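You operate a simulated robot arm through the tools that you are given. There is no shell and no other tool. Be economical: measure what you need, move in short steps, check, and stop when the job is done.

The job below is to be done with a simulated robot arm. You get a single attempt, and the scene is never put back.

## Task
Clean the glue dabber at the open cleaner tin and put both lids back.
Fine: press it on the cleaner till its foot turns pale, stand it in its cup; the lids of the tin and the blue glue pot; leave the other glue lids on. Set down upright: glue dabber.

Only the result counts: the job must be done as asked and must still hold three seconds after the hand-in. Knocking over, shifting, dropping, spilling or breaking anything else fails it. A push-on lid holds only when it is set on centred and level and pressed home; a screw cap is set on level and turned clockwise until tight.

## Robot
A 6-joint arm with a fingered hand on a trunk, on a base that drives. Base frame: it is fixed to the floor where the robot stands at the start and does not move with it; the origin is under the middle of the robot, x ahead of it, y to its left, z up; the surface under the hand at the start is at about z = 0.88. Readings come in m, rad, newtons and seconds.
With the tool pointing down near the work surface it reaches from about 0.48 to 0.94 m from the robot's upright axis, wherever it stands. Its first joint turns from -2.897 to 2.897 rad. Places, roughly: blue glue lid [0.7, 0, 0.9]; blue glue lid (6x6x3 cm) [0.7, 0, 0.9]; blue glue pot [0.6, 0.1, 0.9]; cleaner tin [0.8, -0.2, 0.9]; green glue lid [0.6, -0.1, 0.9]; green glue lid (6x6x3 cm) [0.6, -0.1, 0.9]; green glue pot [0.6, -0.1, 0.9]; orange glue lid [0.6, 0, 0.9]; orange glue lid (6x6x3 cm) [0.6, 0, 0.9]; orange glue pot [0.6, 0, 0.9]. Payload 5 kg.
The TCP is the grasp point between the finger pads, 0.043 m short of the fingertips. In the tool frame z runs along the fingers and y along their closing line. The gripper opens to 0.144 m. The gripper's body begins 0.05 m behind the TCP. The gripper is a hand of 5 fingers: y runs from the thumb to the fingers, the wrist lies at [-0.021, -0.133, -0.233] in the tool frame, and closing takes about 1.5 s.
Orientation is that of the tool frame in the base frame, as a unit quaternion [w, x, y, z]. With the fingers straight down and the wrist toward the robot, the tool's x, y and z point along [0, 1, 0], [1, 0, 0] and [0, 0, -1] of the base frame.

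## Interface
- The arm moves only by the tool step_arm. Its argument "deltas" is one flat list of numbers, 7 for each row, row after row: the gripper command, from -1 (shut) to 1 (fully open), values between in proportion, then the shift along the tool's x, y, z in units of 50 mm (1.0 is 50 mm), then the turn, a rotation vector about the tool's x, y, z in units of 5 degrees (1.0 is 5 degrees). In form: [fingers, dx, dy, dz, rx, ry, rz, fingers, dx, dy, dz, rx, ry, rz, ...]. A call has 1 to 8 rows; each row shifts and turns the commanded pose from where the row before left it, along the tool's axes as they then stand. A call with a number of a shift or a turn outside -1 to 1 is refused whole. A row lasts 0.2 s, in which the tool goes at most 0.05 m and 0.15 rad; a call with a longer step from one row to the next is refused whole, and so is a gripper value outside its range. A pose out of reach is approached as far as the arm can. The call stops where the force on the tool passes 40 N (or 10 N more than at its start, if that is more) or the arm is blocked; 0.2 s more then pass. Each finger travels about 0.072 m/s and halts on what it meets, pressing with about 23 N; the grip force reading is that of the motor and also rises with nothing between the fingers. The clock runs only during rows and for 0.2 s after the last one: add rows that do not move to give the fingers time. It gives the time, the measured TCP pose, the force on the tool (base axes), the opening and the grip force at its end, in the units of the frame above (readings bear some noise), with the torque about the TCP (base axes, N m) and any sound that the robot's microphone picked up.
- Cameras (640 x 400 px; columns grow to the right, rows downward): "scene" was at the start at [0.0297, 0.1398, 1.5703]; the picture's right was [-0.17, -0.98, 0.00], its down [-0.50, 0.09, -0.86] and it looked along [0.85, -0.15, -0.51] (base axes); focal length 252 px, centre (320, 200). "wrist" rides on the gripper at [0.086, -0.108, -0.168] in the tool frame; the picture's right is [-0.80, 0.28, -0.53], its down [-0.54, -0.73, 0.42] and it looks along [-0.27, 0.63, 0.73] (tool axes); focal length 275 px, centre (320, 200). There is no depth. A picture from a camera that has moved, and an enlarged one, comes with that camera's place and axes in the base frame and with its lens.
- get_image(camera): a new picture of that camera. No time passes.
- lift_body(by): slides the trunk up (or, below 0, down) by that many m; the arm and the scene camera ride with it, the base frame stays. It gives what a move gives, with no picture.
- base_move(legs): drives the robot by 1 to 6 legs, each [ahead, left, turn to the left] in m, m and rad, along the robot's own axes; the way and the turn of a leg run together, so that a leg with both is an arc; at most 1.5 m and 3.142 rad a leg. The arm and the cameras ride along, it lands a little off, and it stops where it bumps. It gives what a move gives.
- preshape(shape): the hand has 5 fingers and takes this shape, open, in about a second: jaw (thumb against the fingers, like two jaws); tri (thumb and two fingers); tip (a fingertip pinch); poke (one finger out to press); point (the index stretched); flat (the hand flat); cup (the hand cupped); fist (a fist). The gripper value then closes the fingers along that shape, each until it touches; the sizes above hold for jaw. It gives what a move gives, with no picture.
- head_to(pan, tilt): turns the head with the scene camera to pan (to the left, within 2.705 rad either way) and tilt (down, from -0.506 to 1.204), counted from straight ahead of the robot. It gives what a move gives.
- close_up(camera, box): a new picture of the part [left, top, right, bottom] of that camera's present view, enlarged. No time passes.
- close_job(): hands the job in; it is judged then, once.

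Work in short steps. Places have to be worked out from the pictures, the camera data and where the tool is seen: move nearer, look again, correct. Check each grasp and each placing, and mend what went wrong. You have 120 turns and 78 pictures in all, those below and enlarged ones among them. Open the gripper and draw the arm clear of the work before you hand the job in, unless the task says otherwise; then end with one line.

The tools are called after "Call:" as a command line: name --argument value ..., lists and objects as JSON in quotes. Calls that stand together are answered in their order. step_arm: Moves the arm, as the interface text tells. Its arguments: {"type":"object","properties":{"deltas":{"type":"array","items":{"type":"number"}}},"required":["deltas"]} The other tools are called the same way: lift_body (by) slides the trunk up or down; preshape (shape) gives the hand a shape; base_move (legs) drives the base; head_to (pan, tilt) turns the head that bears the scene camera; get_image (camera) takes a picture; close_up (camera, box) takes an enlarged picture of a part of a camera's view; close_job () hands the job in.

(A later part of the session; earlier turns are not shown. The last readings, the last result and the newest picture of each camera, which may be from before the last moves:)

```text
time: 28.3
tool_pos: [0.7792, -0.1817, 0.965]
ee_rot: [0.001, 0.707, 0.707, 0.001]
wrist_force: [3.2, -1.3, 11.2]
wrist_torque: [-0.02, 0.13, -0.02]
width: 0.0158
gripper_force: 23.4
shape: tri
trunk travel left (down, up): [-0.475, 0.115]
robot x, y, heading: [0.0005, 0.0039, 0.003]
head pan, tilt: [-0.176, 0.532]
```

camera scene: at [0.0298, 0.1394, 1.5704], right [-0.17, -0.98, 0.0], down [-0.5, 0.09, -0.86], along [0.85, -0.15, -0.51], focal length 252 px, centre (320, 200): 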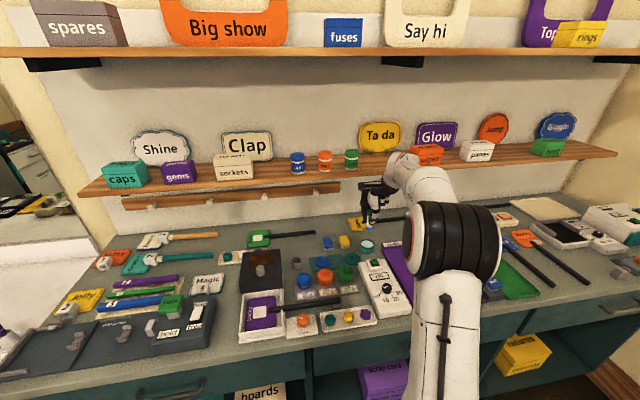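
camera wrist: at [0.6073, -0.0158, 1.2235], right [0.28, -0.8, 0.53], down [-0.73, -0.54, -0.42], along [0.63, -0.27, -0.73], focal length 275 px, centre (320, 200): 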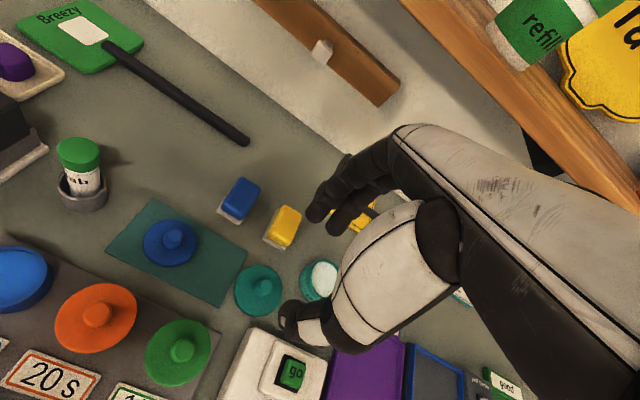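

Contact at z 0.965 with 11 N and a +x side force; I look before pressing on.

Call:
close_up --camera "scene" --box '[346, 225, 394, 255]'

Call:
close_up --camera "wrist" --box '[220, 220, 380, 320]'

```text
13.33 times, centred on (370, 240) of scene
camera zoom: at [0.0291, 0.1399, 1.5705], right [-0.17, -0.98, 0.0], down [-0.5, 0.09, -0.86], along [0.85, -0.15, -0.51], focal length 3367 px, centre (-347, -333)
```

zoom: 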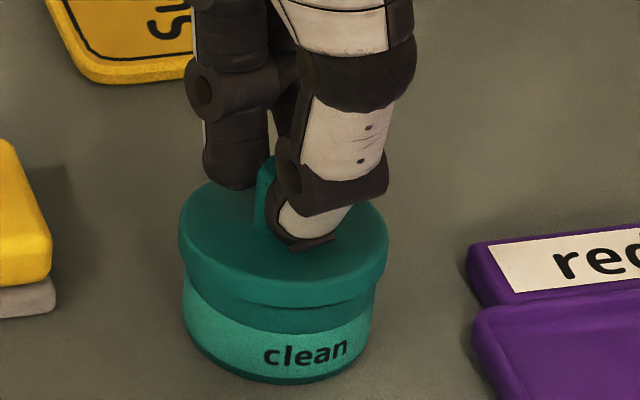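

```text
4.00 times, centred on (300, 270) of wrist
camera zoom: at [0.6723, -0.0946, 1.1332], right [0.28, -0.8, 0.54], down [-0.72, -0.54, -0.42], along [0.63, -0.27, -0.73], focal length 1101 px, centre (400, -80)
```

zoom: 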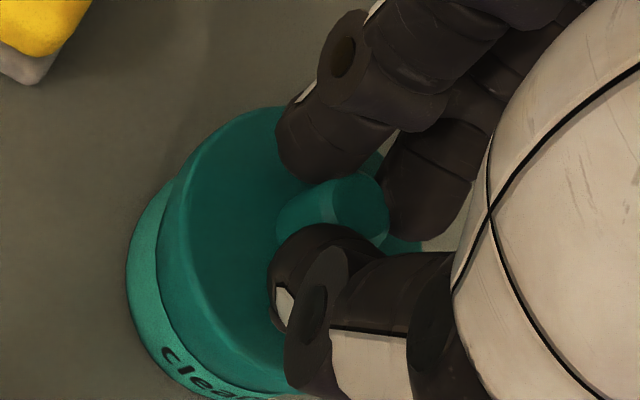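

Lateral alignment looks right. I shift 1 mm in +x to relieve the side force and press down in small steps.

Call:
step_arm --deltas '[-1, 0, 0.03, 0, 0, 0, 0, -1, 0, 0, 0.05, 0, 0, 0, -1, 0, 0, 0.05, 0, 0, 0, -1, 0, 0, 0, 0, 0, 0]'

```text
time: 29.3
tool_pos: [0.7809, -0.1837, 0.9631]
ee_rot: [0.003, 0.707, 0.707, 0.002]
wrist_force: [1.9, -0.7, 33.1]
wrist_torque: [0.06, 0.47, 0.09]
width: 0.0178
gripper_force: 23.1
shape: tri
trunk travel left (down, up): [-0.475, 0.115]
robot x, y, heading: [0.0008, 0.0033, 0.002]
head pan, tilt: [-0.176, 0.532]
```

33 N and no snap yet; let me look at the lid's state.

Call:
close_up --camera "scene" --box '[346, 225, 394, 255]'

Call:
close_up --camera "wrist" --box '[220, 220, 380, 320]'

```text
13.33 times, centred on (370, 240) of scene
camera zoom: at [0.0269, 0.1404, 1.5706], right [-0.17, -0.98, 0.0], down [-0.5, 0.09, -0.86], along [0.85, -0.15, -0.51], focal length 3367 px, centre (-347, -333)
```

zoom: 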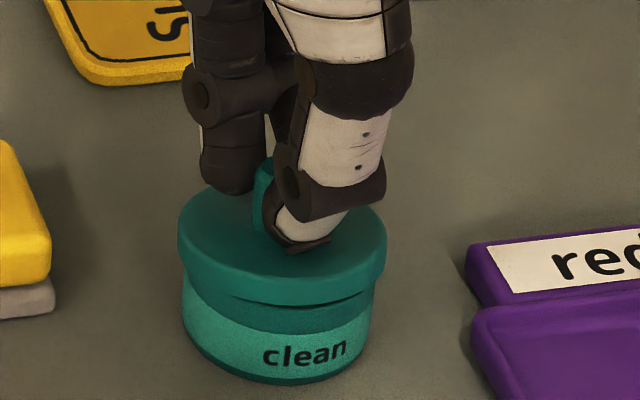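

```text
4.00 times, centred on (300, 270) of wrist
camera zoom: at [0.6724, -0.0943, 1.1304], right [0.28, -0.8, 0.54], down [-0.72, -0.54, -0.43], along [0.63, -0.27, -0.73], focal length 1101 px, centre (400, -80)
```

zoom: 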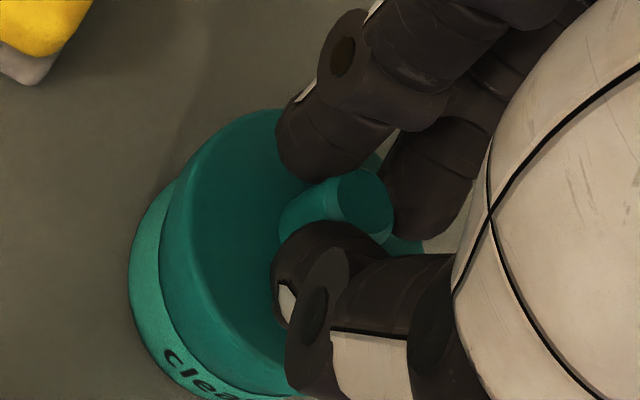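

The lid rests on the rim, its front slightly raised because the push acts behind its centre. I ease off the force, release it, and look at how it sits.

Call:
step_arm --deltas '[-1, 0, 0, -0.04, 0, 0, 0, -1, 0, 0, -0.02, 0, 0, 0, -1, 0, 0, 0, 0, 0, 0]'

```text
time: 30.1
tool_pos: [0.7796, -0.1818, 0.9639]
ee_rot: [0.0, 0.707, 0.707, 0.0]
wrist_force: [3.7, -1.4, 24.7]
wrist_torque: [-0.01, 0.18, 0.03]
width: 0.0176
gripper_force: 23.3
shape: tri
trunk travel left (down, up): [-0.475, 0.115]
robot x, y, heading: [-0.0003, -0.0018, 0.002]
head pan, tilt: [-0.176, 0.532]
```

Call:
step_arm --deltas '[-1, 0, 0, -0.04, 0, 0, 0, -1, 0, 0, 0, 0, 0, 0]'

```text
time: 30.7
tool_pos: [0.7801, -0.1828, 0.9638]
ee_rot: [0.0, 0.707, 0.707, 0.001]
wrist_force: [5.0, -0.8, 17.9]
wrist_torque: [-0.01, 0.13, 0.05]
width: 0.0175
gripper_force: 22.8
shape: tri
trunk travel left (down, up): [-0.475, 0.115]
robot x, y, heading: [-0.0043, 0.0025, -0.001]
head pan, tilt: [-0.176, 0.532]
```

Still 18 N down and 5 N sideways; easing further up 2 mm and +x 1 mm.

Call:
step_arm --deltas '[-1, 0, 0.02, -0.04, 0, 0, 0, -1, 0, 0, 0, 0, 0, 0]'

```text
time: 31.3
tool_pos: [0.7823, -0.1819, 0.9646]
ee_rot: [0.0, 0.707, 0.707, 0.0]
wrist_force: [0.1, -1.6, 7.8]
wrist_torque: [-0.05, 0.18, 0.01]
width: 0.0168
gripper_force: 23.4
shape: tri
trunk travel left (down, up): [-0.475, 0.115]
robot x, y, heading: [0.0001, 0.0026, -0.001]
head pan, tilt: [-0.176, 0.532]
```

Now 8 N down with no side force. A look before releasing.

Call:
close_up --camera "scene" --box '[346, 225, 394, 255]'

```text
13.33 times, centred on (370, 240) of scene
camera zoom: at [0.0291, 0.1397, 1.5702], right [-0.17, -0.98, 0.0], down [-0.5, 0.09, -0.86], along [0.85, -0.15, -0.51], focal length 3367 px, centre (-347, -333)
```

zoom: 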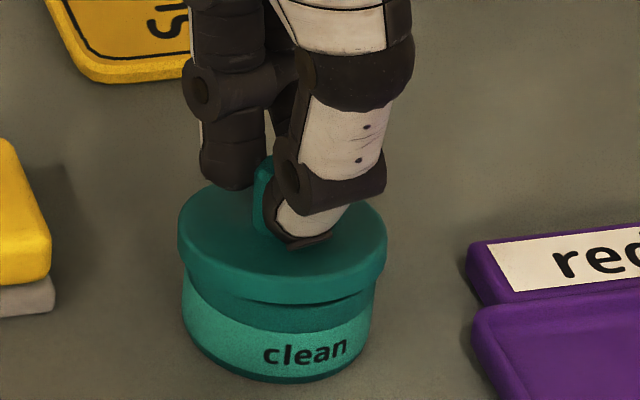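

It rests on the rim, roughly centred. I open gently to release.

Call:
step_arm --deltas '[-0.7, 0, 0, 0, 0, 0, 0, -0.5, 0, 0, 0, 0, 0, 0, -0.3, 0, 0, 0, 0, 0, 0, -0.2, 0, 0, 0, 0, 0, 0, -0.2, 0, 0, 0, 0, 0, 0]'

Call:
close_up --camera "scene" --box '[346, 225, 394, 255]'

Call:
close_up --camera "wrist" --box '[220, 220, 380, 320]'

```text
time: 32.5
tool_pos: [0.7825, -0.1817, 0.9655]
ee_rot: [0.0, 0.708, 0.707, 0.0]
wrist_force: [-0.5, 1.1, -0.2]
wrist_torque: [-0.01, -0.01, 0.02]
width: 0.0574
gripper_force: 0.1
shape: tri
trunk travel left (down, up): [-0.475, 0.115]
robot x, y, heading: [0.0023, -0.0023, -0.006]
head pan, tilt: [-0.176, 0.532]
```

```text
13.33 times, centred on (370, 240) of scene
camera zoom: at [0.0298, 0.1397, 1.5703], right [-0.17, -0.98, 0.0], down [-0.5, 0.09, -0.86], along [0.85, -0.15, -0.51], focal length 3367 px, centre (-347, -333)
```

zoom: 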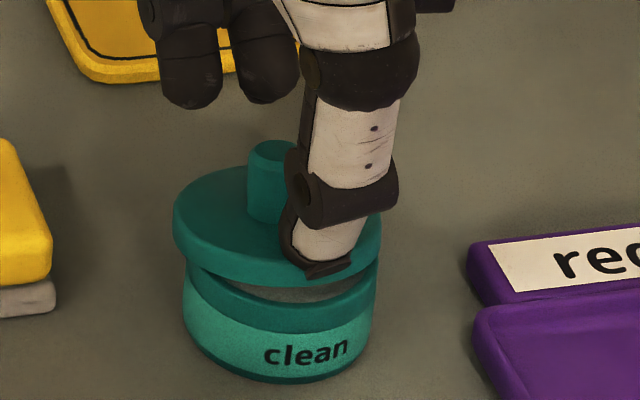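

```text
4.00 times, centred on (300, 270) of wrist
camera zoom: at [0.6748, -0.0947, 1.1335], right [0.28, -0.8, 0.53], down [-0.73, -0.54, -0.42], along [0.63, -0.27, -0.73], focal length 1101 px, centre (400, -80)
```

zoom: 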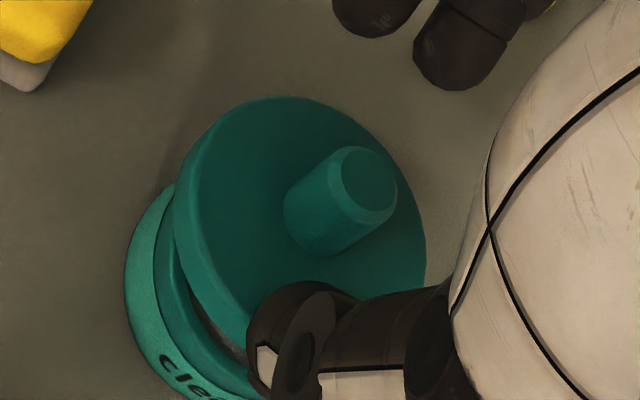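

The lid now sits tilted: back edge dropped outside, so it was ~6 mm too far in +x. The knob top is at about (0.778, -0.181, 0.937); I regrasp the knob (closing along x will level it) and lift off slightly.

Call:
step_arm --deltas '[-0.2, 0, 0, -0.03, 0, 0, 0, -0.5, 0, 0, 0, 0, 0, 0, -0.7, 0, 0, 0, 0, 0, 0, -1, 0, 0, 0, 0, 0, 0, -1, 0, 0, 0, 0, 0, 0, -1, 0, 0, 0, 0, 0, 0, -1, 0, 0, 0, 0, 0, 0]'

Call:
step_arm --deltas '[-1, 0, 0, -0.2, 0, 0, 0, -1, 0, 0, -0.3, 0, 0, 0, -1, 0, 0, 0, 0, 0, 0]'

Call:
close_up --camera "scene" --box '[340, 215, 404, 255]'

Call:
close_up --camera "wrist" --box '[220, 220, 380, 320]'

```text
time: 34.1
tool_pos: [0.7824, -0.1813, 0.9672]
ee_rot: [0.0, 0.707, 0.707, 0.0]
wrist_force: [0.2, 0.4, -0.1]
wrist_torque: [-0.01, -0.01, 0.02]
width: 0.0075
gripper_force: 22.8
shape: tri
trunk travel left (down, up): [-0.475, 0.115]
robot x, y, heading: [0.0038, -0.0016, -0.0]
head pan, tilt: [-0.176, 0.532]
```

```text
time: 34.9
tool_pos: [0.782, -0.1817, 0.9924]
ee_rot: [0.0, 0.707, 0.707, 0.0]
wrist_force: [-0.4, -0.3, 0.7]
wrist_torque: [0.0, -0.02, -0.02]
width: 0.0075
gripper_force: 22.3
shape: tri
trunk travel left (down, up): [-0.475, 0.115]
robot x, y, heading: [0.0033, 0.001, 0.004]
head pan, tilt: [-0.176, 0.532]
```

```text
10.00 times, centred on (372, 235) of scene
camera zoom: at [0.0297, 0.1398, 1.5703], right [-0.17, -0.98, 0.0], down [-0.5, 0.09, -0.86], along [0.85, -0.15, -0.51], focal length 2525 px, centre (-200, -150)
```

zoom: 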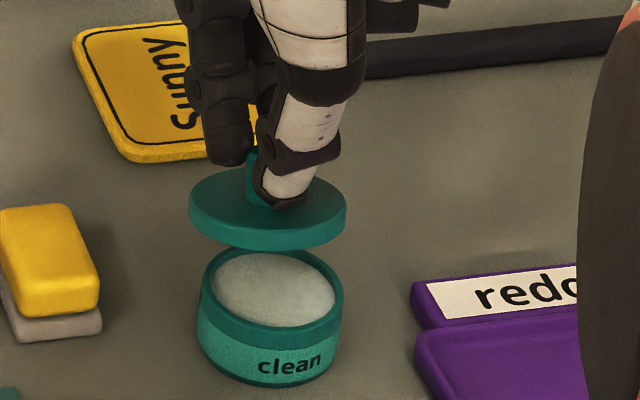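

```text
4.00 times, centred on (300, 270) of wrist
camera zoom: at [0.6751, -0.0949, 1.1608], right [0.28, -0.8, 0.53], down [-0.73, -0.54, -0.42], along [0.63, -0.27, -0.73], focal length 1101 px, centre (400, -80)
```

zoom: 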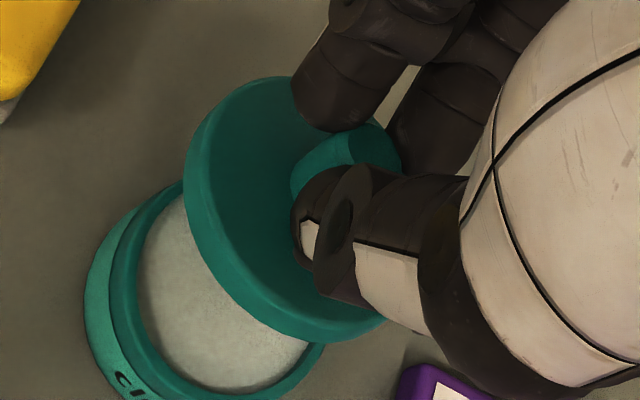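

The lid is held but leaned back by ~12°. I rotate the tool to level it (about tool x, −12°) while raising slightly, then compare its ellipse with the tin's rim.

Call:
step_arm --deltas '[-1, 0, 0, -0.2, 0, 0, 0, -1, 0, -0.05, 0, -0.8, 0, 0, -1, 0, -0.05, 0, -0.8, 0, 0, -1, 0, -0.05, 0, -0.8, 0, 0, -1, 0, 0, 0, 0, 0, 0]'

Call:
close_up --camera "scene" --box '[340, 215, 404, 255]'

Call:
close_up --camera "wrist" --box '[220, 220, 380, 320]'

```text
time: 36.1
tool_pos: [0.7746, -0.1817, 1.0015]
ee_rot: [0.075, 0.703, 0.703, 0.075]
wrist_force: [0.5, -0.8, -1.2]
wrist_torque: [-0.02, -0.01, -0.03]
width: 0.0074
gripper_force: 22.3
shape: tri
trunk travel left (down, up): [-0.475, 0.115]
robot x, y, heading: [-0.0038, 0.0027, 0.0]
head pan, tilt: [-0.176, 0.532]
```

```text
10.00 times, centred on (372, 235) of scene
camera zoom: at [0.0297, 0.1397, 1.5703], right [-0.17, -0.98, 0.0], down [-0.5, 0.09, -0.86], along [0.85, -0.15, -0.51], focal length 2525 px, centre (-200, -150)
```

zoom: 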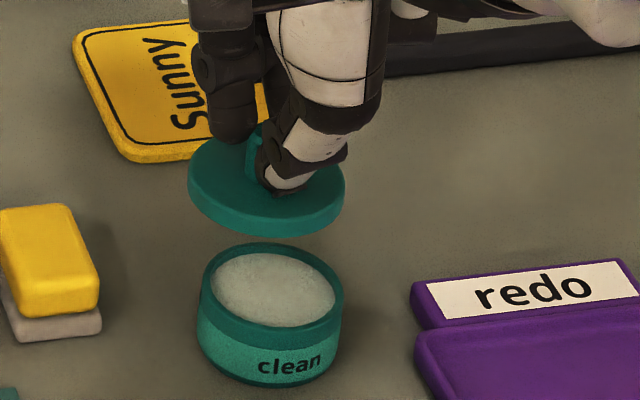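

```text
4.00 times, centred on (300, 270) of wrist
camera zoom: at [0.6349, -0.0947, 1.1433], right [0.17, -0.8, 0.58], down [-0.62, -0.54, -0.57], along [0.77, -0.27, -0.58], focal length 1101 px, centre (400, -80)
```

zoom: 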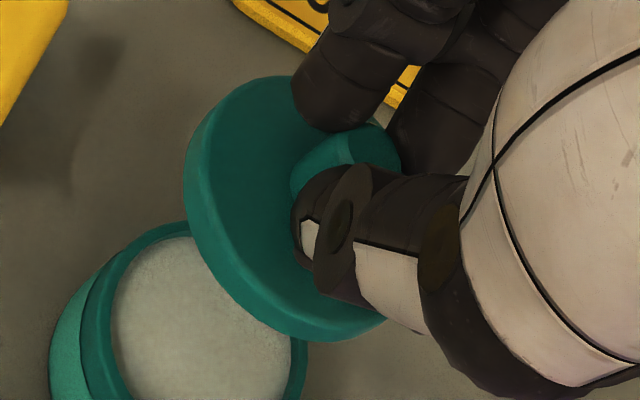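

Lid is nearly level now (≈3° left) and ~11 mm too far in +x. I add −3°, shift −x 13 mm and lower ~22 mm (converted to tilted tool axes).

Call:
step_arm --deltas '[-1, 0, 0, 0, -0.6, 0, 0, -1, 0, -0.183, 0.179, 0, 0, 0, -1, 0, -0.183, 0.179, 0, 0, 0, -1, 0, 0, 0, 0, 0, 0]'

Call:
close_up --camera "scene" --box '[340, 215, 404, 255]'

Call:
close_up --camera "wrist" --box '[220, 220, 380, 320]'

```text
time: 37.1
tool_pos: [0.7625, -0.1814, 0.9799]
ee_rot: [0.093, 0.701, 0.701, 0.092]
wrist_force: [-1.0, -0.1, -0.1]
wrist_torque: [0.01, -0.04, -0.02]
width: 0.0073
gripper_force: 22.7
shape: tri
trunk travel left (down, up): [-0.475, 0.115]
robot x, y, heading: [0.0046, 0.003, 0.003]
head pan, tilt: [-0.176, 0.532]
```

```text
10.00 times, centred on (372, 235) of scene
camera zoom: at [0.0298, 0.1397, 1.5703], right [-0.17, -0.98, 0.0], down [-0.5, 0.09, -0.86], along [0.85, -0.15, -0.51], focal length 2525 px, centre (-200, -150)
```

zoom: 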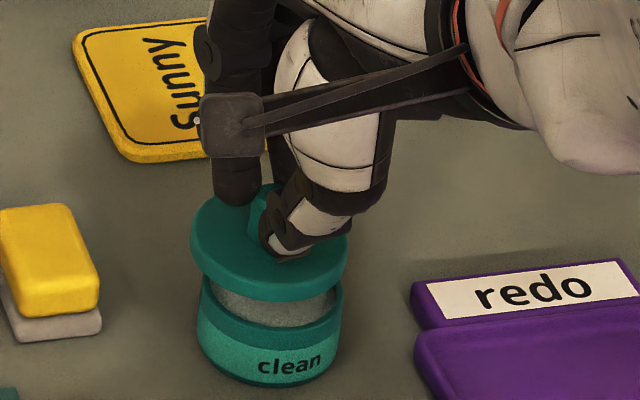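

```text
4.00 times, centred on (300, 270) of wrist
camera zoom: at [0.6146, -0.0945, 1.1133], right [0.14, -0.8, 0.59], down [-0.59, -0.54, -0.6], along [0.79, -0.27, -0.54], focal length 1101 px, centre (400, -80)
```

zoom: 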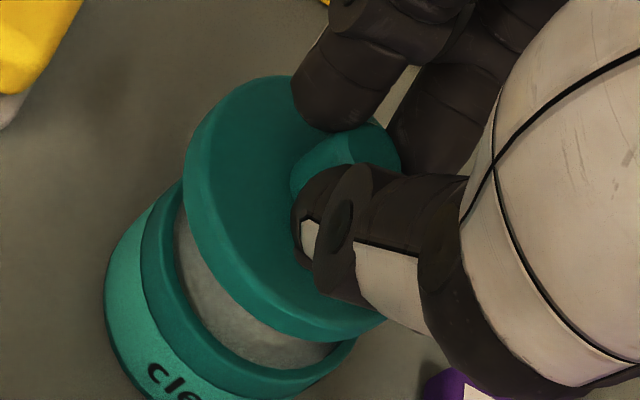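

Now x looks right; the lid is ~3 mm too far in +y. I correct that and lower ~10 mm more.

Call:
step_arm --deltas '[-1, -0.056, 0, 0, 0, 0, 0, -1, 0, -0.026, 0.096, 0, 0, 0, -1, 0, -0.026, 0.096, 0, 0, 0, -1, 0, 0, 0, 0, 0, 0]'

Call:
close_up --camera "scene" --box '[340, 215, 404, 255]'

Call:
close_up --camera "wrist" --box '[220, 220, 380, 320]'

```text
time: 38.1
tool_pos: [0.7617, -0.1848, 0.9702]
ee_rot: [0.093, 0.701, 0.701, 0.093]
wrist_force: [0.0, 0.2, 0.7]
wrist_torque: [-0.02, -0.02, -0.02]
width: 0.0073
gripper_force: 23.1
shape: tri
trunk travel left (down, up): [-0.475, 0.115]
robot x, y, heading: [0.0008, 0.0008, -0.003]
head pan, tilt: [-0.176, 0.532]
```

```text
10.00 times, centred on (372, 235) of scene
camera zoom: at [0.0298, 0.1397, 1.5703], right [-0.17, -0.98, 0.0], down [-0.5, 0.09, -0.86], along [0.85, -0.15, -0.51], focal length 2525 px, centre (-200, -150)
```

zoom: 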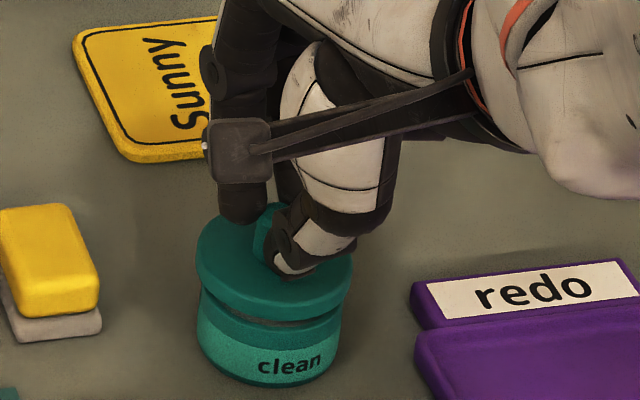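

```text
4.00 times, centred on (300, 270) of wrist
camera zoom: at [0.6145, -0.0976, 1.1035], right [0.14, -0.8, 0.59], down [-0.59, -0.54, -0.6], along [0.79, -0.27, -0.55], focal length 1101 px, centre (400, -80)
```

zoom: 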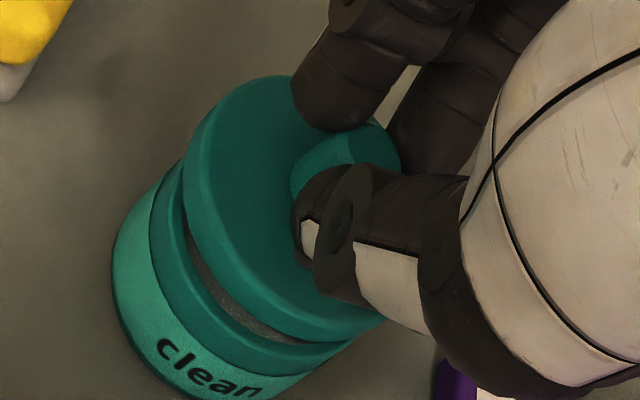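

Very close: lid ~2 mm too far +x and ~0.5 mm +y. I correct and lower in fine steps until contact.

Call:
step_arm --deltas '[-1, -0.01, -0.056, 0.068, 0, 0, 0, -1, 0, -0.01, 0.034, 0, 0, 0, -1, 0, 0, 0, 0, 0, 0]'

Call:
close_up --camera "scene" --box '[346, 225, 394, 255]'

```text
time: 38.9
tool_pos: [0.7597, -0.1847, 0.9676]
ee_rot: [0.093, 0.701, 0.701, 0.094]
wrist_force: [2.3, 0.7, 15.9]
wrist_torque: [0.01, -0.2, 0.03]
width: 0.0081
gripper_force: 23.0
shape: tri
trunk travel left (down, up): [-0.475, 0.115]
robot x, y, heading: [0.0047, 0.0026, -0.004]
head pan, tilt: [-0.176, 0.532]
```

```text
13.33 times, centred on (370, 240) of scene
camera zoom: at [0.0286, 0.1401, 1.5705], right [-0.17, -0.98, 0.0], down [-0.5, 0.09, -0.86], along [0.85, -0.15, -0.51], focal length 3367 px, centre (-347, -333)
```

zoom: 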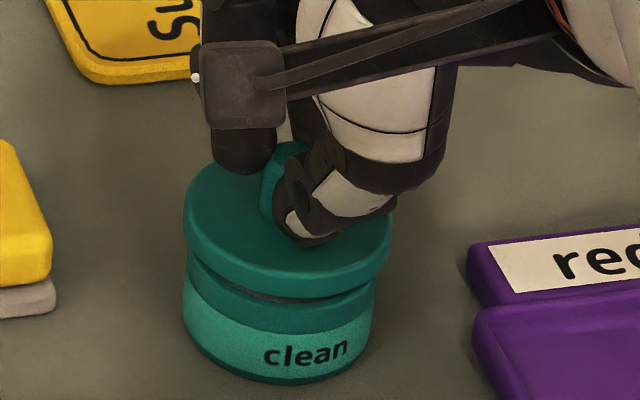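

Contact at 16 N, yet a gap remains at the front. I need to know whether the lid has an outer skirt or an inner plug, so I look at the closed glue pots and the open blue pot for comparison.

Call:
close_up --camera "scene" --box '[286, 258, 366, 308]'

Call:
close_up --camera "wrist" --box '[220, 230, 348, 310]'

```text
8.00 times, centred on (326, 283) of scene
camera zoom: at [0.0286, 0.1401, 1.5705], right [-0.17, -0.98, 0.0], down [-0.5, 0.09, -0.86], along [0.85, -0.15, -0.51], focal length 2020 px, centre (272, -464)
```

zoom: 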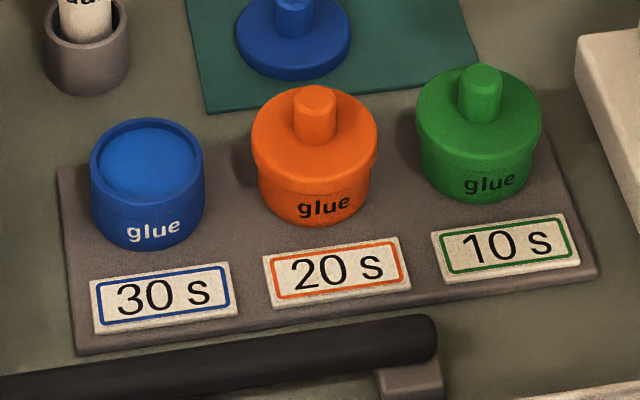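

```text
5.00 times, centred on (284, 270) of wrist
camera zoom: at [0.6124, -0.0979, 1.1003], right [0.13, -0.8, 0.59], down [-0.59, -0.54, -0.6], along [0.8, -0.27, -0.54], focal length 1376 px, centre (500, -150)
```

zoom: 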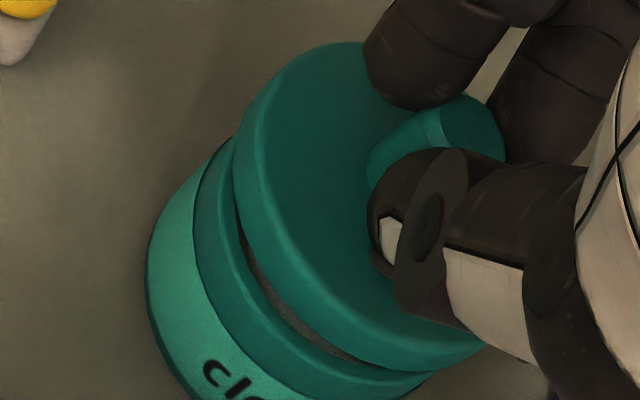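

Pots show lids have an outer skirt; front raised means the front skirt sits on the rim, i.e. the lid is still a few mm too far +x. I lift ~6 mm, shift −x 3 mm and look.

Call:
step_arm --deltas '[-1, 0, 0.026, -0.12, 0, 0, 0, -1, 0, -0.058, -0.016, 0, 0, 0, -1, 0, 0, 0, 0, 0, 0]'

Call:
close_up --camera "scene" --box '[346, 225, 394, 255]'

Call:
close_up --camera "wrist" --box '[220, 230, 348, 310]'

```text
time: 39.7
tool_pos: [0.7562, -0.1851, 0.97]
ee_rot: [0.091, 0.701, 0.701, 0.091]
wrist_force: [-0.2, 0.0, -0.8]
wrist_torque: [-0.05, -0.02, 0.0]
width: 0.008
gripper_force: 23.0
shape: tri
trunk travel left (down, up): [-0.475, 0.115]
robot x, y, heading: [0.0022, 0.0005, 0.008]
head pan, tilt: [-0.176, 0.532]
```

```text
13.33 times, centred on (370, 240) of scene
camera zoom: at [0.0297, 0.1397, 1.5703], right [-0.17, -0.98, 0.0], down [-0.5, 0.09, -0.86], along [0.85, -0.15, -0.51], focal length 3367 px, centre (-347, -333)
```

zoom: 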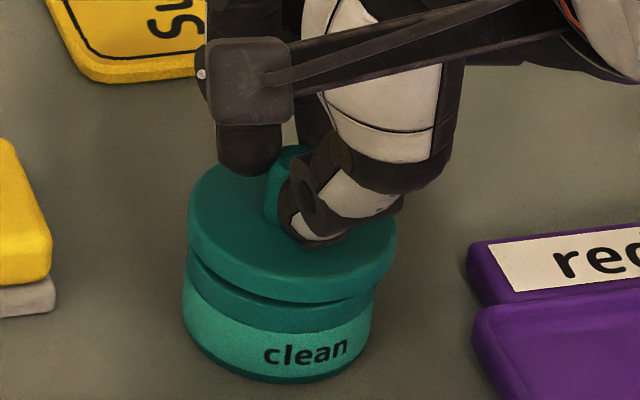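

```text
5.00 times, centred on (284, 270) of wrist
camera zoom: at [0.609, -0.098, 1.1037], right [0.14, -0.8, 0.59], down [-0.59, -0.54, -0.6], along [0.79, -0.27, -0.55], focal length 1376 px, centre (500, -150)
```

zoom: 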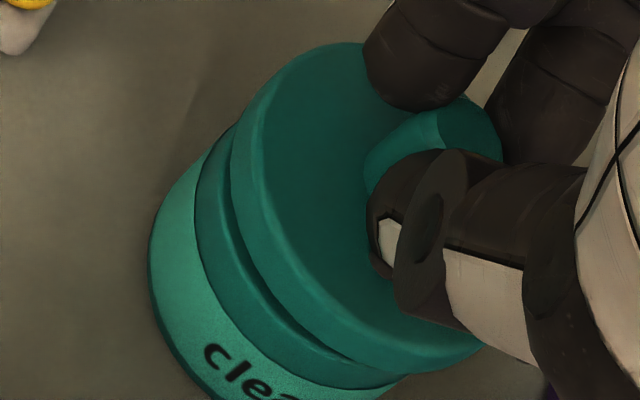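

The lid is still slightly front-high (~4-5°). I rotate −4° more with compensation in x, then look.

Call:
step_arm --deltas '[-1, 0.012, -0.066, -0.023, -0.8, 0, 0, -1, 0, 0, 0, 0, 0, 0]'

Call:
close_up --camera "scene" --box '[346, 225, 394, 255]'

Call:
close_up --camera "wrist" --box '[220, 230, 348, 310]'

```text
time: 40.3
tool_pos: [0.752, -0.1854, 0.9702]
ee_rot: [0.117, 0.698, 0.697, 0.116]
wrist_force: [0.1, 0.0, -0.6]
wrist_torque: [-0.02, 0.01, 0.03]
width: 0.0079
gripper_force: 23.4
shape: tri
trunk travel left (down, up): [-0.475, 0.115]
robot x, y, heading: [0.0001, -0.0011, -0.0]
head pan, tilt: [-0.176, 0.532]
```

```text
13.33 times, centred on (370, 240) of scene
camera zoom: at [0.0297, 0.1397, 1.5703], right [-0.17, -0.98, 0.0], down [-0.5, 0.09, -0.86], along [0.85, -0.15, -0.51], focal length 3367 px, centre (-347, -333)
```

zoom: 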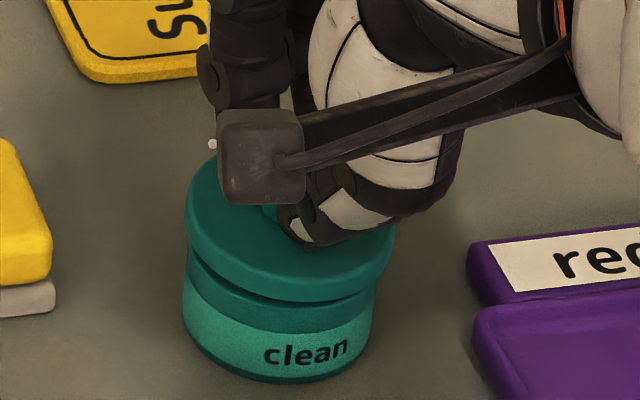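

```text
5.00 times, centred on (284, 270) of wrist
camera zoom: at [0.5966, -0.0973, 1.0937], right [0.09, -0.8, 0.6], down [-0.55, -0.54, -0.64], along [0.83, -0.27, -0.49], focal length 1376 px, centre (500, -150)
```

zoom: 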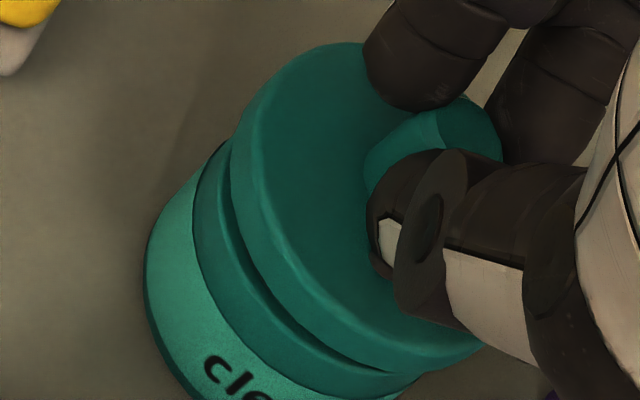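

Looks parallel and centred now. Lower in 2 mm steps to contact.

Call:
step_arm --deltas '[-1, 0, -0.013, 0.038, 0, 0, 0, -1, 0, -0.013, 0.038, 0, 0, 0, -1, 0, 0, 0, 0, 0, 0]'

Call:
close_up --camera "scene" --box '[346, 225, 394, 255]'

```text
time: 41.1
tool_pos: [0.7528, -0.1853, 0.9674]
ee_rot: [0.117, 0.698, 0.697, 0.117]
wrist_force: [1.7, -0.1, 4.3]
wrist_torque: [0.02, -0.03, -0.02]
width: 0.0077
gripper_force: 22.9
shape: tri
trunk travel left (down, up): [-0.475, 0.115]
robot x, y, heading: [0.0017, -0.0004, 0.001]
head pan, tilt: [-0.176, 0.532]
```

```text
13.33 times, centred on (370, 240) of scene
camera zoom: at [0.0296, 0.1399, 1.5704], right [-0.17, -0.98, 0.0], down [-0.5, 0.09, -0.86], along [0.85, -0.15, -0.51], focal length 3367 px, centre (-347, -333)
```

zoom: 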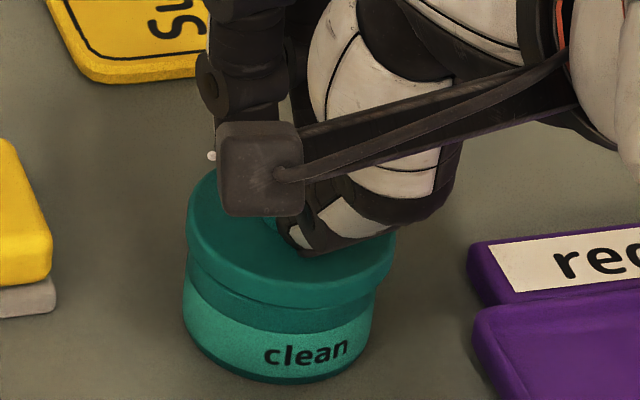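

Light contact (4 N), no front gap. I nudge +y 1 mm / −x 1 mm and press 3 mm further.

Call:
step_arm --deltas '[-1, 0.02, -0.012, -0.026, 0, 0, 0, -1, 0, -0.013, 0.038, 0, 0, 0, -1, 0, -0.013, 0.038, 0, 0, 0, -1, 0, 0, 0, 0, 0, 0]'

Call:
close_up --camera "scene" --box '[346, 225, 394, 255]'

Call:
close_up --camera "wrist" --box '[220, 230, 348, 310]'

```text
time: 42.1
tool_pos: [0.7521, -0.1837, 0.9652]
ee_rot: [0.118, 0.697, 0.697, 0.118]
wrist_force: [1.7, -2.9, 14.3]
wrist_torque: [-0.1, -0.19, -0.04]
width: 0.0085
gripper_force: 23.1
shape: tri
trunk travel left (down, up): [-0.475, 0.115]
robot x, y, heading: [-0.0012, -0.001, -0.001]
head pan, tilt: [-0.176, 0.532]
```

```text
13.33 times, centred on (370, 240) of scene
camera zoom: at [0.0287, 0.1397, 1.5705], right [-0.17, -0.98, 0.0], down [-0.5, 0.09, -0.86], along [0.85, -0.15, -0.51], focal length 3367 px, centre (-347, -333)
```

zoom: 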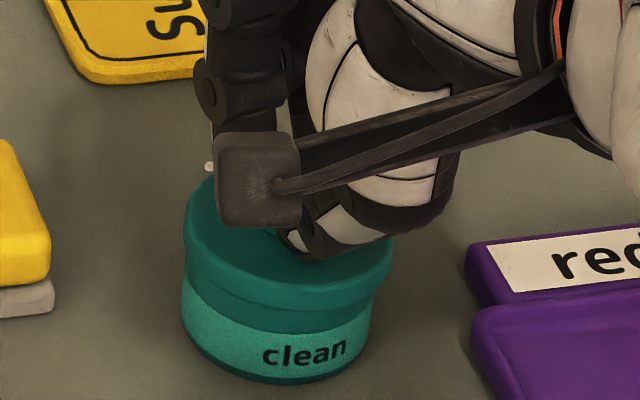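

```text
5.00 times, centred on (284, 270) of wrist
camera zoom: at [0.5952, -0.097, 1.0884], right [0.09, -0.8, 0.6], down [-0.55, -0.54, -0.64], along [0.83, -0.27, -0.49], focal length 1376 px, centre (500, -150)
```

zoom: 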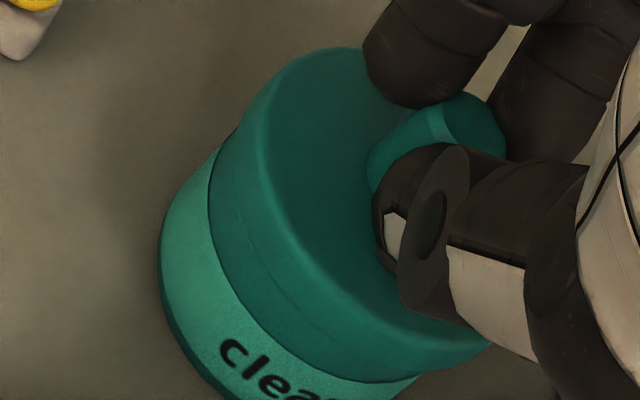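

The lid seats closer, front flush. Side force −y suggests nudging back −0.8 mm; I press further.

Call:
step_arm --deltas '[-1, -0.016, 0.01, 0, 0, 0, 0, -1, 0, -0.013, 0.038, 0, 0, 0, -1, 0, -0.013, 0.038, 0, 0, 0, -1, 0, 0, 0, 0, 0, 0]'

Call:
close_up --camera "scene" --box '[346, 225, 394, 255]'

```text
time: 43.1
tool_pos: [0.7506, -0.185, 0.9634]
ee_rot: [0.119, 0.697, 0.697, 0.118]
wrist_force: [-6.1, -5.4, 33.1]
wrist_torque: [-0.03, 0.05, -0.07]
width: 0.0094
gripper_force: 22.8
shape: tri
trunk travel left (down, up): [-0.475, 0.115]
robot x, y, heading: [0.0003, 0.0019, -0.003]
head pan, tilt: [-0.176, 0.532]
```

```text
13.33 times, centred on (370, 240) of scene
camera zoom: at [0.0264, 0.1398, 1.5706], right [-0.17, -0.98, 0.0], down [-0.5, 0.09, -0.86], along [0.85, -0.15, -0.51], focal length 3367 px, centre (-347, -333)
```

zoom: 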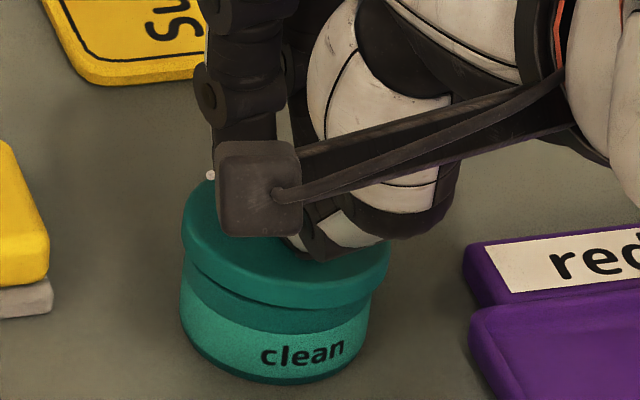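

33 N but not home; I ease off to low force and then release to see how it rests.

Call:
step_arm --deltas '[-1, -0.01, 0.0, -0.04, 0, 0, 0, -1, 0, 0, -0.04, 0, 0, 0, -1, 0, 0, 0, 0, 0, 0]'

```text
time: 43.9
tool_pos: [0.7511, -0.1844, 0.9624]
ee_rot: [0.117, 0.697, 0.698, 0.116]
wrist_force: [5.0, -5.3, 18.0]
wrist_torque: [-0.1, -0.43, -0.08]
width: 0.0095
gripper_force: 23.0
shape: tri
trunk travel left (down, up): [-0.475, 0.115]
robot x, y, heading: [-0.0009, -0.0023, 0.001]
head pan, tilt: [-0.176, 0.532]
```

Side forces +x 5 / −y 5; I follow them slightly (−y 1 mm, +x 0.7 mm) and ease up.

Call:
step_arm --deltas '[-1, -0.025, 0.014, -0.03, 0, 0, 0, -1, 0, 0, -0.02, 0, 0, 0, -1, 0, 0, 0, 0, 0, 0]'

Call:
close_up --camera "wrist" --box '[220, 230, 348, 310]'

```text
time: 44.7
tool_pos: [0.7502, -0.1864, 0.9627]
ee_rot: [0.115, 0.698, 0.697, 0.116]
wrist_force: [-0.9, 2.5, 0.2]
wrist_torque: [0.13, 0.08, 0.04]
width: 0.008
gripper_force: 23.2
shape: tri
trunk travel left (down, up): [-0.475, 0.115]
robot x, y, heading: [-0.0007, -0.0002, -0.002]
head pan, tilt: [-0.176, 0.532]
```

```text
5.00 times, centred on (284, 270) of wrist
camera zoom: at [0.5939, -0.0983, 1.0874], right [0.1, -0.8, 0.6], down [-0.55, -0.54, -0.63], along [0.83, -0.27, -0.49], focal length 1376 px, centre (500, -150)
```

zoom: 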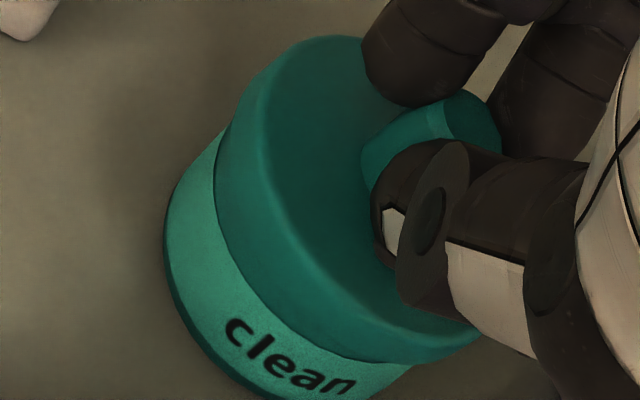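

Nearly zero force and the lid seems to sit around the rim. I release gently and look.

Call:
step_arm --deltas '[-0.7, 0, 0, 0, 0, 0, 0, -0.5, 0, 0, 0, 0, 0, 0, -0.3, 0, 0, 0, 0, 0, 0, -0.2, 0, 0, 0, 0, 0, 0, -0.2, 0, 0, -0.1, 0, 0, 0]'

Call:
close_up --camera "scene" --box '[346, 225, 394, 255]'

Call:
close_up --camera "wrist" --box '[220, 230, 348, 310]'

```text
time: 45.9
tool_pos: [0.7488, -0.1858, 0.97]
ee_rot: [0.117, 0.697, 0.697, 0.117]
wrist_force: [-0.2, 0.2, 1.2]
wrist_torque: [0.01, -0.04, -0.01]
width: 0.0571
gripper_force: 0.0
shape: tri
trunk travel left (down, up): [-0.475, 0.115]
robot x, y, heading: [-0.0007, -0.0022, 0.007]
head pan, tilt: [-0.176, 0.532]
```

```text
13.33 times, centred on (370, 240) of scene
camera zoom: at [0.0298, 0.1397, 1.5703], right [-0.17, -0.98, 0.0], down [-0.5, 0.09, -0.86], along [0.85, -0.15, -0.51], focal length 3367 px, centre (-347, -333)
```

zoom: 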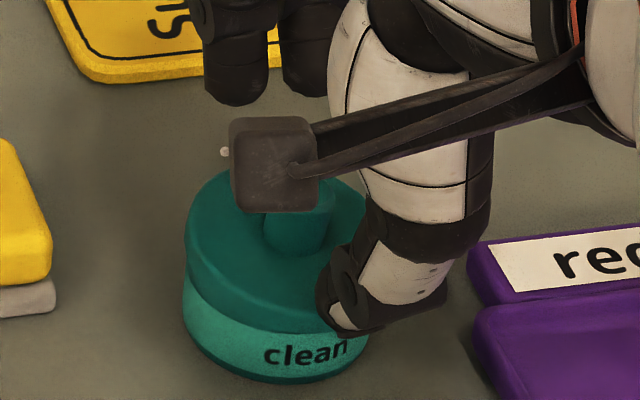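

```text
5.00 times, centred on (284, 270) of wrist
camera zoom: at [0.593, -0.099, 1.0941], right [0.09, -0.8, 0.6], down [-0.55, -0.54, -0.64], along [0.83, -0.27, -0.49], focal length 1376 px, centre (500, -150)
```

zoom: 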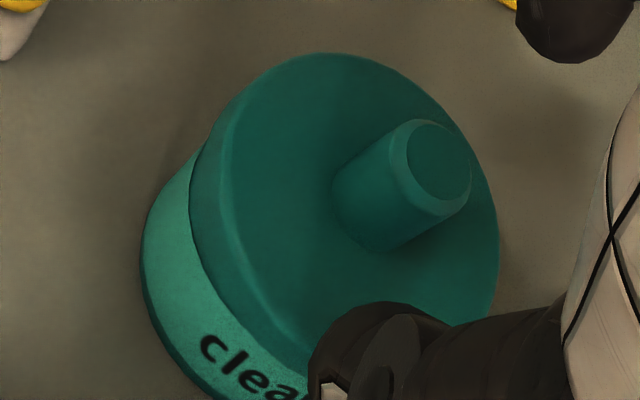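

Front skirt is now over the rim. I raise the hand clear, straighten it, and take one clear scene picture (pictures are limited now).

Call:
step_arm --deltas '[-0.2, 0, 0.27, -0.754, 0, 0, 0, -0.2, 0, 0.27, -0.754, 0, 0, 0, -1, 0, 0, 0, 0.953, 0, 0, -1, 0, 0, 0, 0.953, 0, 0, -1, 0, 0, 0, 0.953, 0, 0, -1, 0, 0, 0, 0.953, 0, 0, -1, 0, 0, -0.4, 0, 0, 0, -1, 0, 0, 0, 0, 0, 0]'

Call:
close_up --camera "scene" --box '[346, 225, 394, 255]'

```text
time: 47.7
tool_pos: [0.7494, -0.1866, 1.0713]
ee_rot: [0.0, 0.707, 0.707, -0.001]
wrist_force: [-0.5, -0.2, -0.1]
wrist_torque: [-0.02, -0.02, -0.05]
width: 0.0
gripper_force: 23.1
shape: tri
trunk travel left (down, up): [-0.475, 0.115]
robot x, y, heading: [0.0009, 0.0001, -0.002]
head pan, tilt: [-0.176, 0.532]
```

```text
13.33 times, centred on (370, 240) of scene
camera zoom: at [0.0295, 0.1398, 1.5703], right [-0.17, -0.98, 0.0], down [-0.5, 0.09, -0.86], along [0.85, -0.15, -0.51], focal length 3367 px, centre (-347, -333)
```

zoom: 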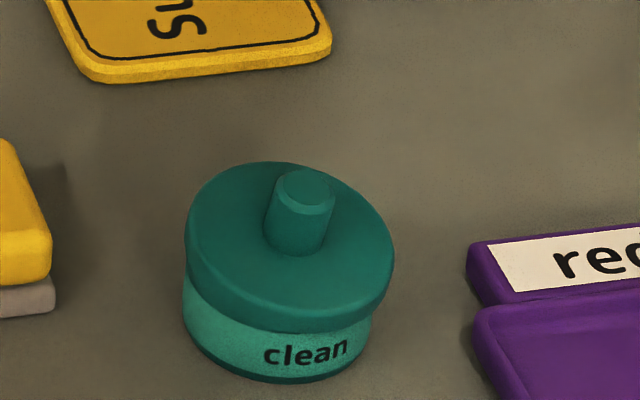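

The lid's front is down over the ring but its back is raised: it lies ~5 mm too far −x. I regrasp the knob with the hand vertical at TCP x 0.773 so the closing pads push it toward the centre and upright.

Call:
step_arm --deltas '[-0.2, 0.092, 0.472, 0, 0, 0, 0, -0.2, 0, 0, 0.5, 0, 0, 0, -0.2, 0, 0, 0.6, 0, 0, 0, -0.2, 0, 0, 0.6, 0, 0, 0, -0.2, 0, 0, 0.32, 0, 0, 0, -0.2, 0, 0, 0, 0, 0, 0]'

```text
time: 49.1
tool_pos: [0.7734, -0.1827, 0.9701]
ee_rot: [0.0, 0.708, 0.706, 0.0]
wrist_force: [0.5, -0.6, -0.3]
wrist_torque: [0.01, -0.03, 0.0]
width: 0.0575
gripper_force: 0.0
shape: tri
trunk travel left (down, up): [-0.475, 0.115]
robot x, y, heading: [-0.0017, 0.0008, -0.0]
head pan, tilt: [-0.176, 0.532]
```

In place without contact. I close the fingers slowly on the knob.

Call:
step_arm --deltas '[-0.4, 0, 0, 0, 0, 0, 0, -0.5, 0, 0, 0, 0, 0, 0, -0.6, 0, 0, 0, 0, 0, 0, -0.7, 0, 0, 0, 0, 0, 0, -0.8, 0, 0, 0, 0, 0, 0, -1, 0, 0, 0, 0, 0, 0, -1, 0, 0, 0, 0, 0, 0, -1, 0, 0, 0, 0, 0, 0]'

Call:
get_image --camera "scene"

```text
time: 50.9
tool_pos: [0.773, -0.1815, 0.9721]
ee_rot: [0.0, 0.707, 0.707, 0.0]
wrist_force: [-7.9, 1.1, 6.6]
wrist_torque: [0.04, 0.41, -0.02]
width: 0.0007
gripper_force: 23.0
shape: tri
trunk travel left (down, up): [-0.475, 0.115]
robot x, y, heading: [-0.0035, 0.0029, 0.0]
head pan, tilt: [-0.176, 0.532]
heard: snap
```

```text
9 pictures are left
camera scene: at [0.0283, 0.1399, 1.5704], right [-0.17, -0.98, 0.0], down [-0.5, 0.09, -0.86], along [0.85, -0.15, -0.51], focal length 252 px, centre (320, 200)
```

scene: 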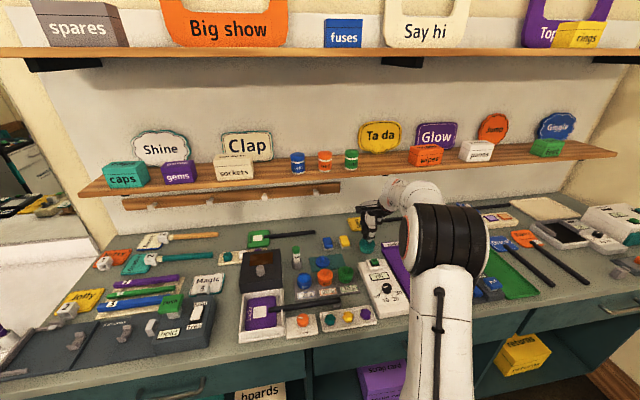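

A snap was heard: the tin lid is home. I open, lift away, and go above the blue lid (knob ≈ (0.7195, 0.0095)).

Call:
step_arm --deltas '[-0.5, 0, 0, 0, 0, 0, 0, -0.2, 0, 0, 0, 0, 0, 0, -0.2, 0, 0, -0.8, 0, 0, 0, -0.2, 0, 0, -0.8, 0, 0, 0, -0.2, 0.955, -0.237, 0, 0, 0, 0, -0.2, 0.955, -0.237, 0, 0, 0, 0, -0.2, 0.955, -0.237, 0, 0, 0, 0, -0.2, 0.955, -0.237, 0, 0, 0, 0]'

Call:
close_up --camera "scene" --box '[286, 220, 414, 300]'

```text
time: 52.7
tool_pos: [0.7263, 0.01, 1.05]
ee_rot: [0.0, 0.707, 0.707, -0.001]
wrist_force: [0.1, 0.2, 0.0]
wrist_torque: [0.02, 0.01, -0.01]
width: 0.0575
gripper_force: 0.1
shape: tri
trunk travel left (down, up): [-0.475, 0.115]
robot x, y, heading: [-0.0006, -0.0034, -0.0]
head pan, tilt: [-0.176, 0.532]
```

```text
5.00 times, centred on (350, 260) of scene
camera zoom: at [0.0298, 0.14, 1.5703], right [-0.17, -0.98, 0.0], down [-0.5, 0.09, -0.86], along [0.85, -0.15, -0.51], focal length 1262 px, centre (170, -100)
```

zoom: 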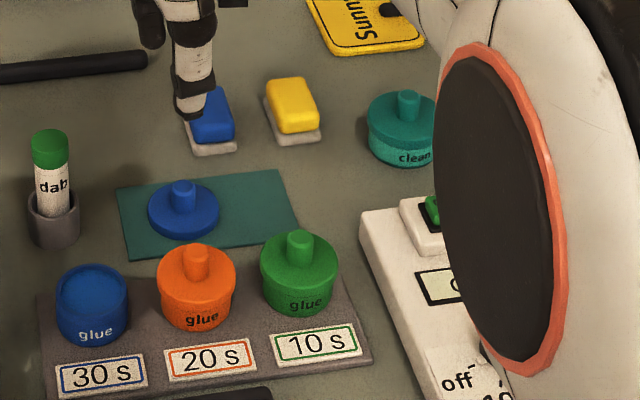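

The tin lid sits level and home. Now I descend onto the blue lid's knob and close.

Call:
step_arm --deltas '[-0.2, -0.01, -0.01, 0.6, 0, 0, 0, -0.2, 0, 0, 0.6, 0, 0, 0, -0.2, 0, 0, 0.6, 0, 0, 0, -0.2, 0, 0, 0.36, 0, 0, 0, -0.2, 0, 0, 0, 0, 0, 0]'

Call:
close_up --camera "wrist" --box '[220, 200, 380, 300]'

```text
time: 53.9
tool_pos: [0.7253, 0.0083, 0.9423]
ee_rot: [0.0, 0.707, 0.707, 0.0]
wrist_force: [0.2, 0.2, 0.2]
wrist_torque: [0.05, -0.01, -0.01]
width: 0.0573
gripper_force: 0.0
shape: tri
trunk travel left (down, up): [-0.475, 0.115]
robot x, y, heading: [0.0012, 0.0001, -0.002]
head pan, tilt: [-0.176, 0.532]
```

```text
4.00 times, centred on (300, 250) of wrist
camera zoom: at [0.6183, 0.0968, 1.1095], right [0.28, -0.8, 0.53], down [-0.73, -0.54, -0.42], along [0.63, -0.27, -0.73], focal length 1101 px, centre (400, 0)
```

zoom: 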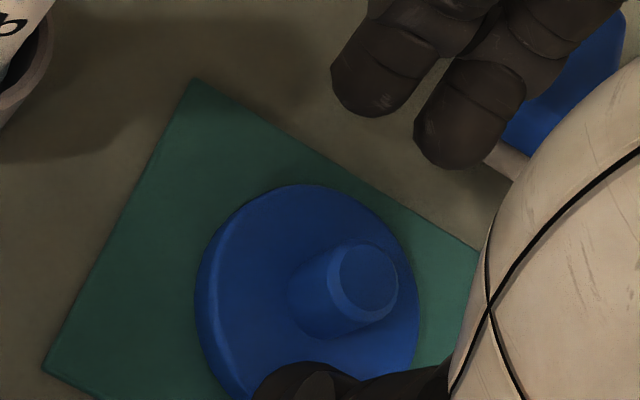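

Knob is within ~4 mm of TCP as planned. Close, then lift 45 mm and measure the held lid.

Call:
step_arm --deltas '[-0.5, 0, 0, 0, 0, 0, 0, -0.7, 0, 0, 0, 0, 0, 0, -1, 0, 0, 0, 0, 0, 0, -1, 0, 0, 0, 0, 0, 0, -1, 0, 0, 0, 0, 0, 0, -1, 0, 0, 0, 0, 0, 0]'

Call:
step_arm --deltas '[-1, 0, 0, -0.2, 0, 0, 0, -1, 0, 0, -0.7, 0, 0, 0, -1, 0, 0, 0, 0, 0, 0]'

Call:
close_up --camera "scene" --box '[286, 220, 382, 280]'

```text
time: 55.3
tool_pos: [0.726, 0.0098, 0.9408]
ee_rot: [0.0, 0.707, 0.707, 0.0]
wrist_force: [-0.2, 0.0, 0.6]
wrist_torque: [0.02, 0.05, -0.02]
width: 0.0068
gripper_force: 23.4
shape: tri
trunk travel left (down, up): [-0.475, 0.115]
robot x, y, heading: [-0.0013, 0.0031, -0.004]
head pan, tilt: [-0.176, 0.532]
```

```text
time: 56.1
tool_pos: [0.7263, 0.0087, 0.9866]
ee_rot: [-0.001, 0.707, 0.707, 0.0]
wrist_force: [0.3, -0.6, 0.6]
wrist_torque: [0.0, -0.04, -0.01]
width: 0.0071
gripper_force: 23.0
shape: tri
trunk travel left (down, up): [-0.475, 0.115]
robot x, y, heading: [-0.0006, 0.0014, 0.001]
head pan, tilt: [-0.176, 0.532]
```

```text
6.67 times, centred on (334, 250) of scene
camera zoom: at [0.0295, 0.1398, 1.5703], right [-0.17, -0.98, 0.0], down [-0.5, 0.09, -0.86], along [0.85, -0.15, -0.51], focal length 1683 px, centre (227, -133)
```

zoom: 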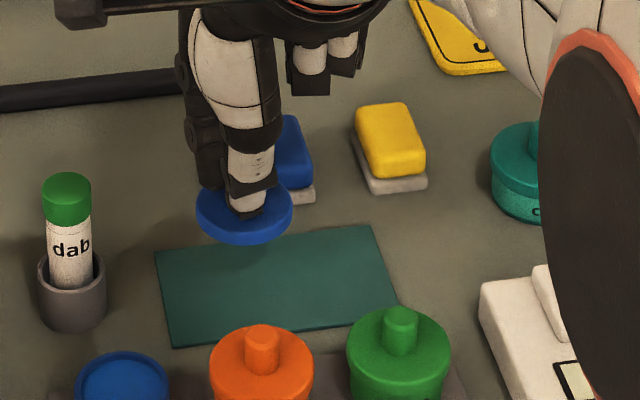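

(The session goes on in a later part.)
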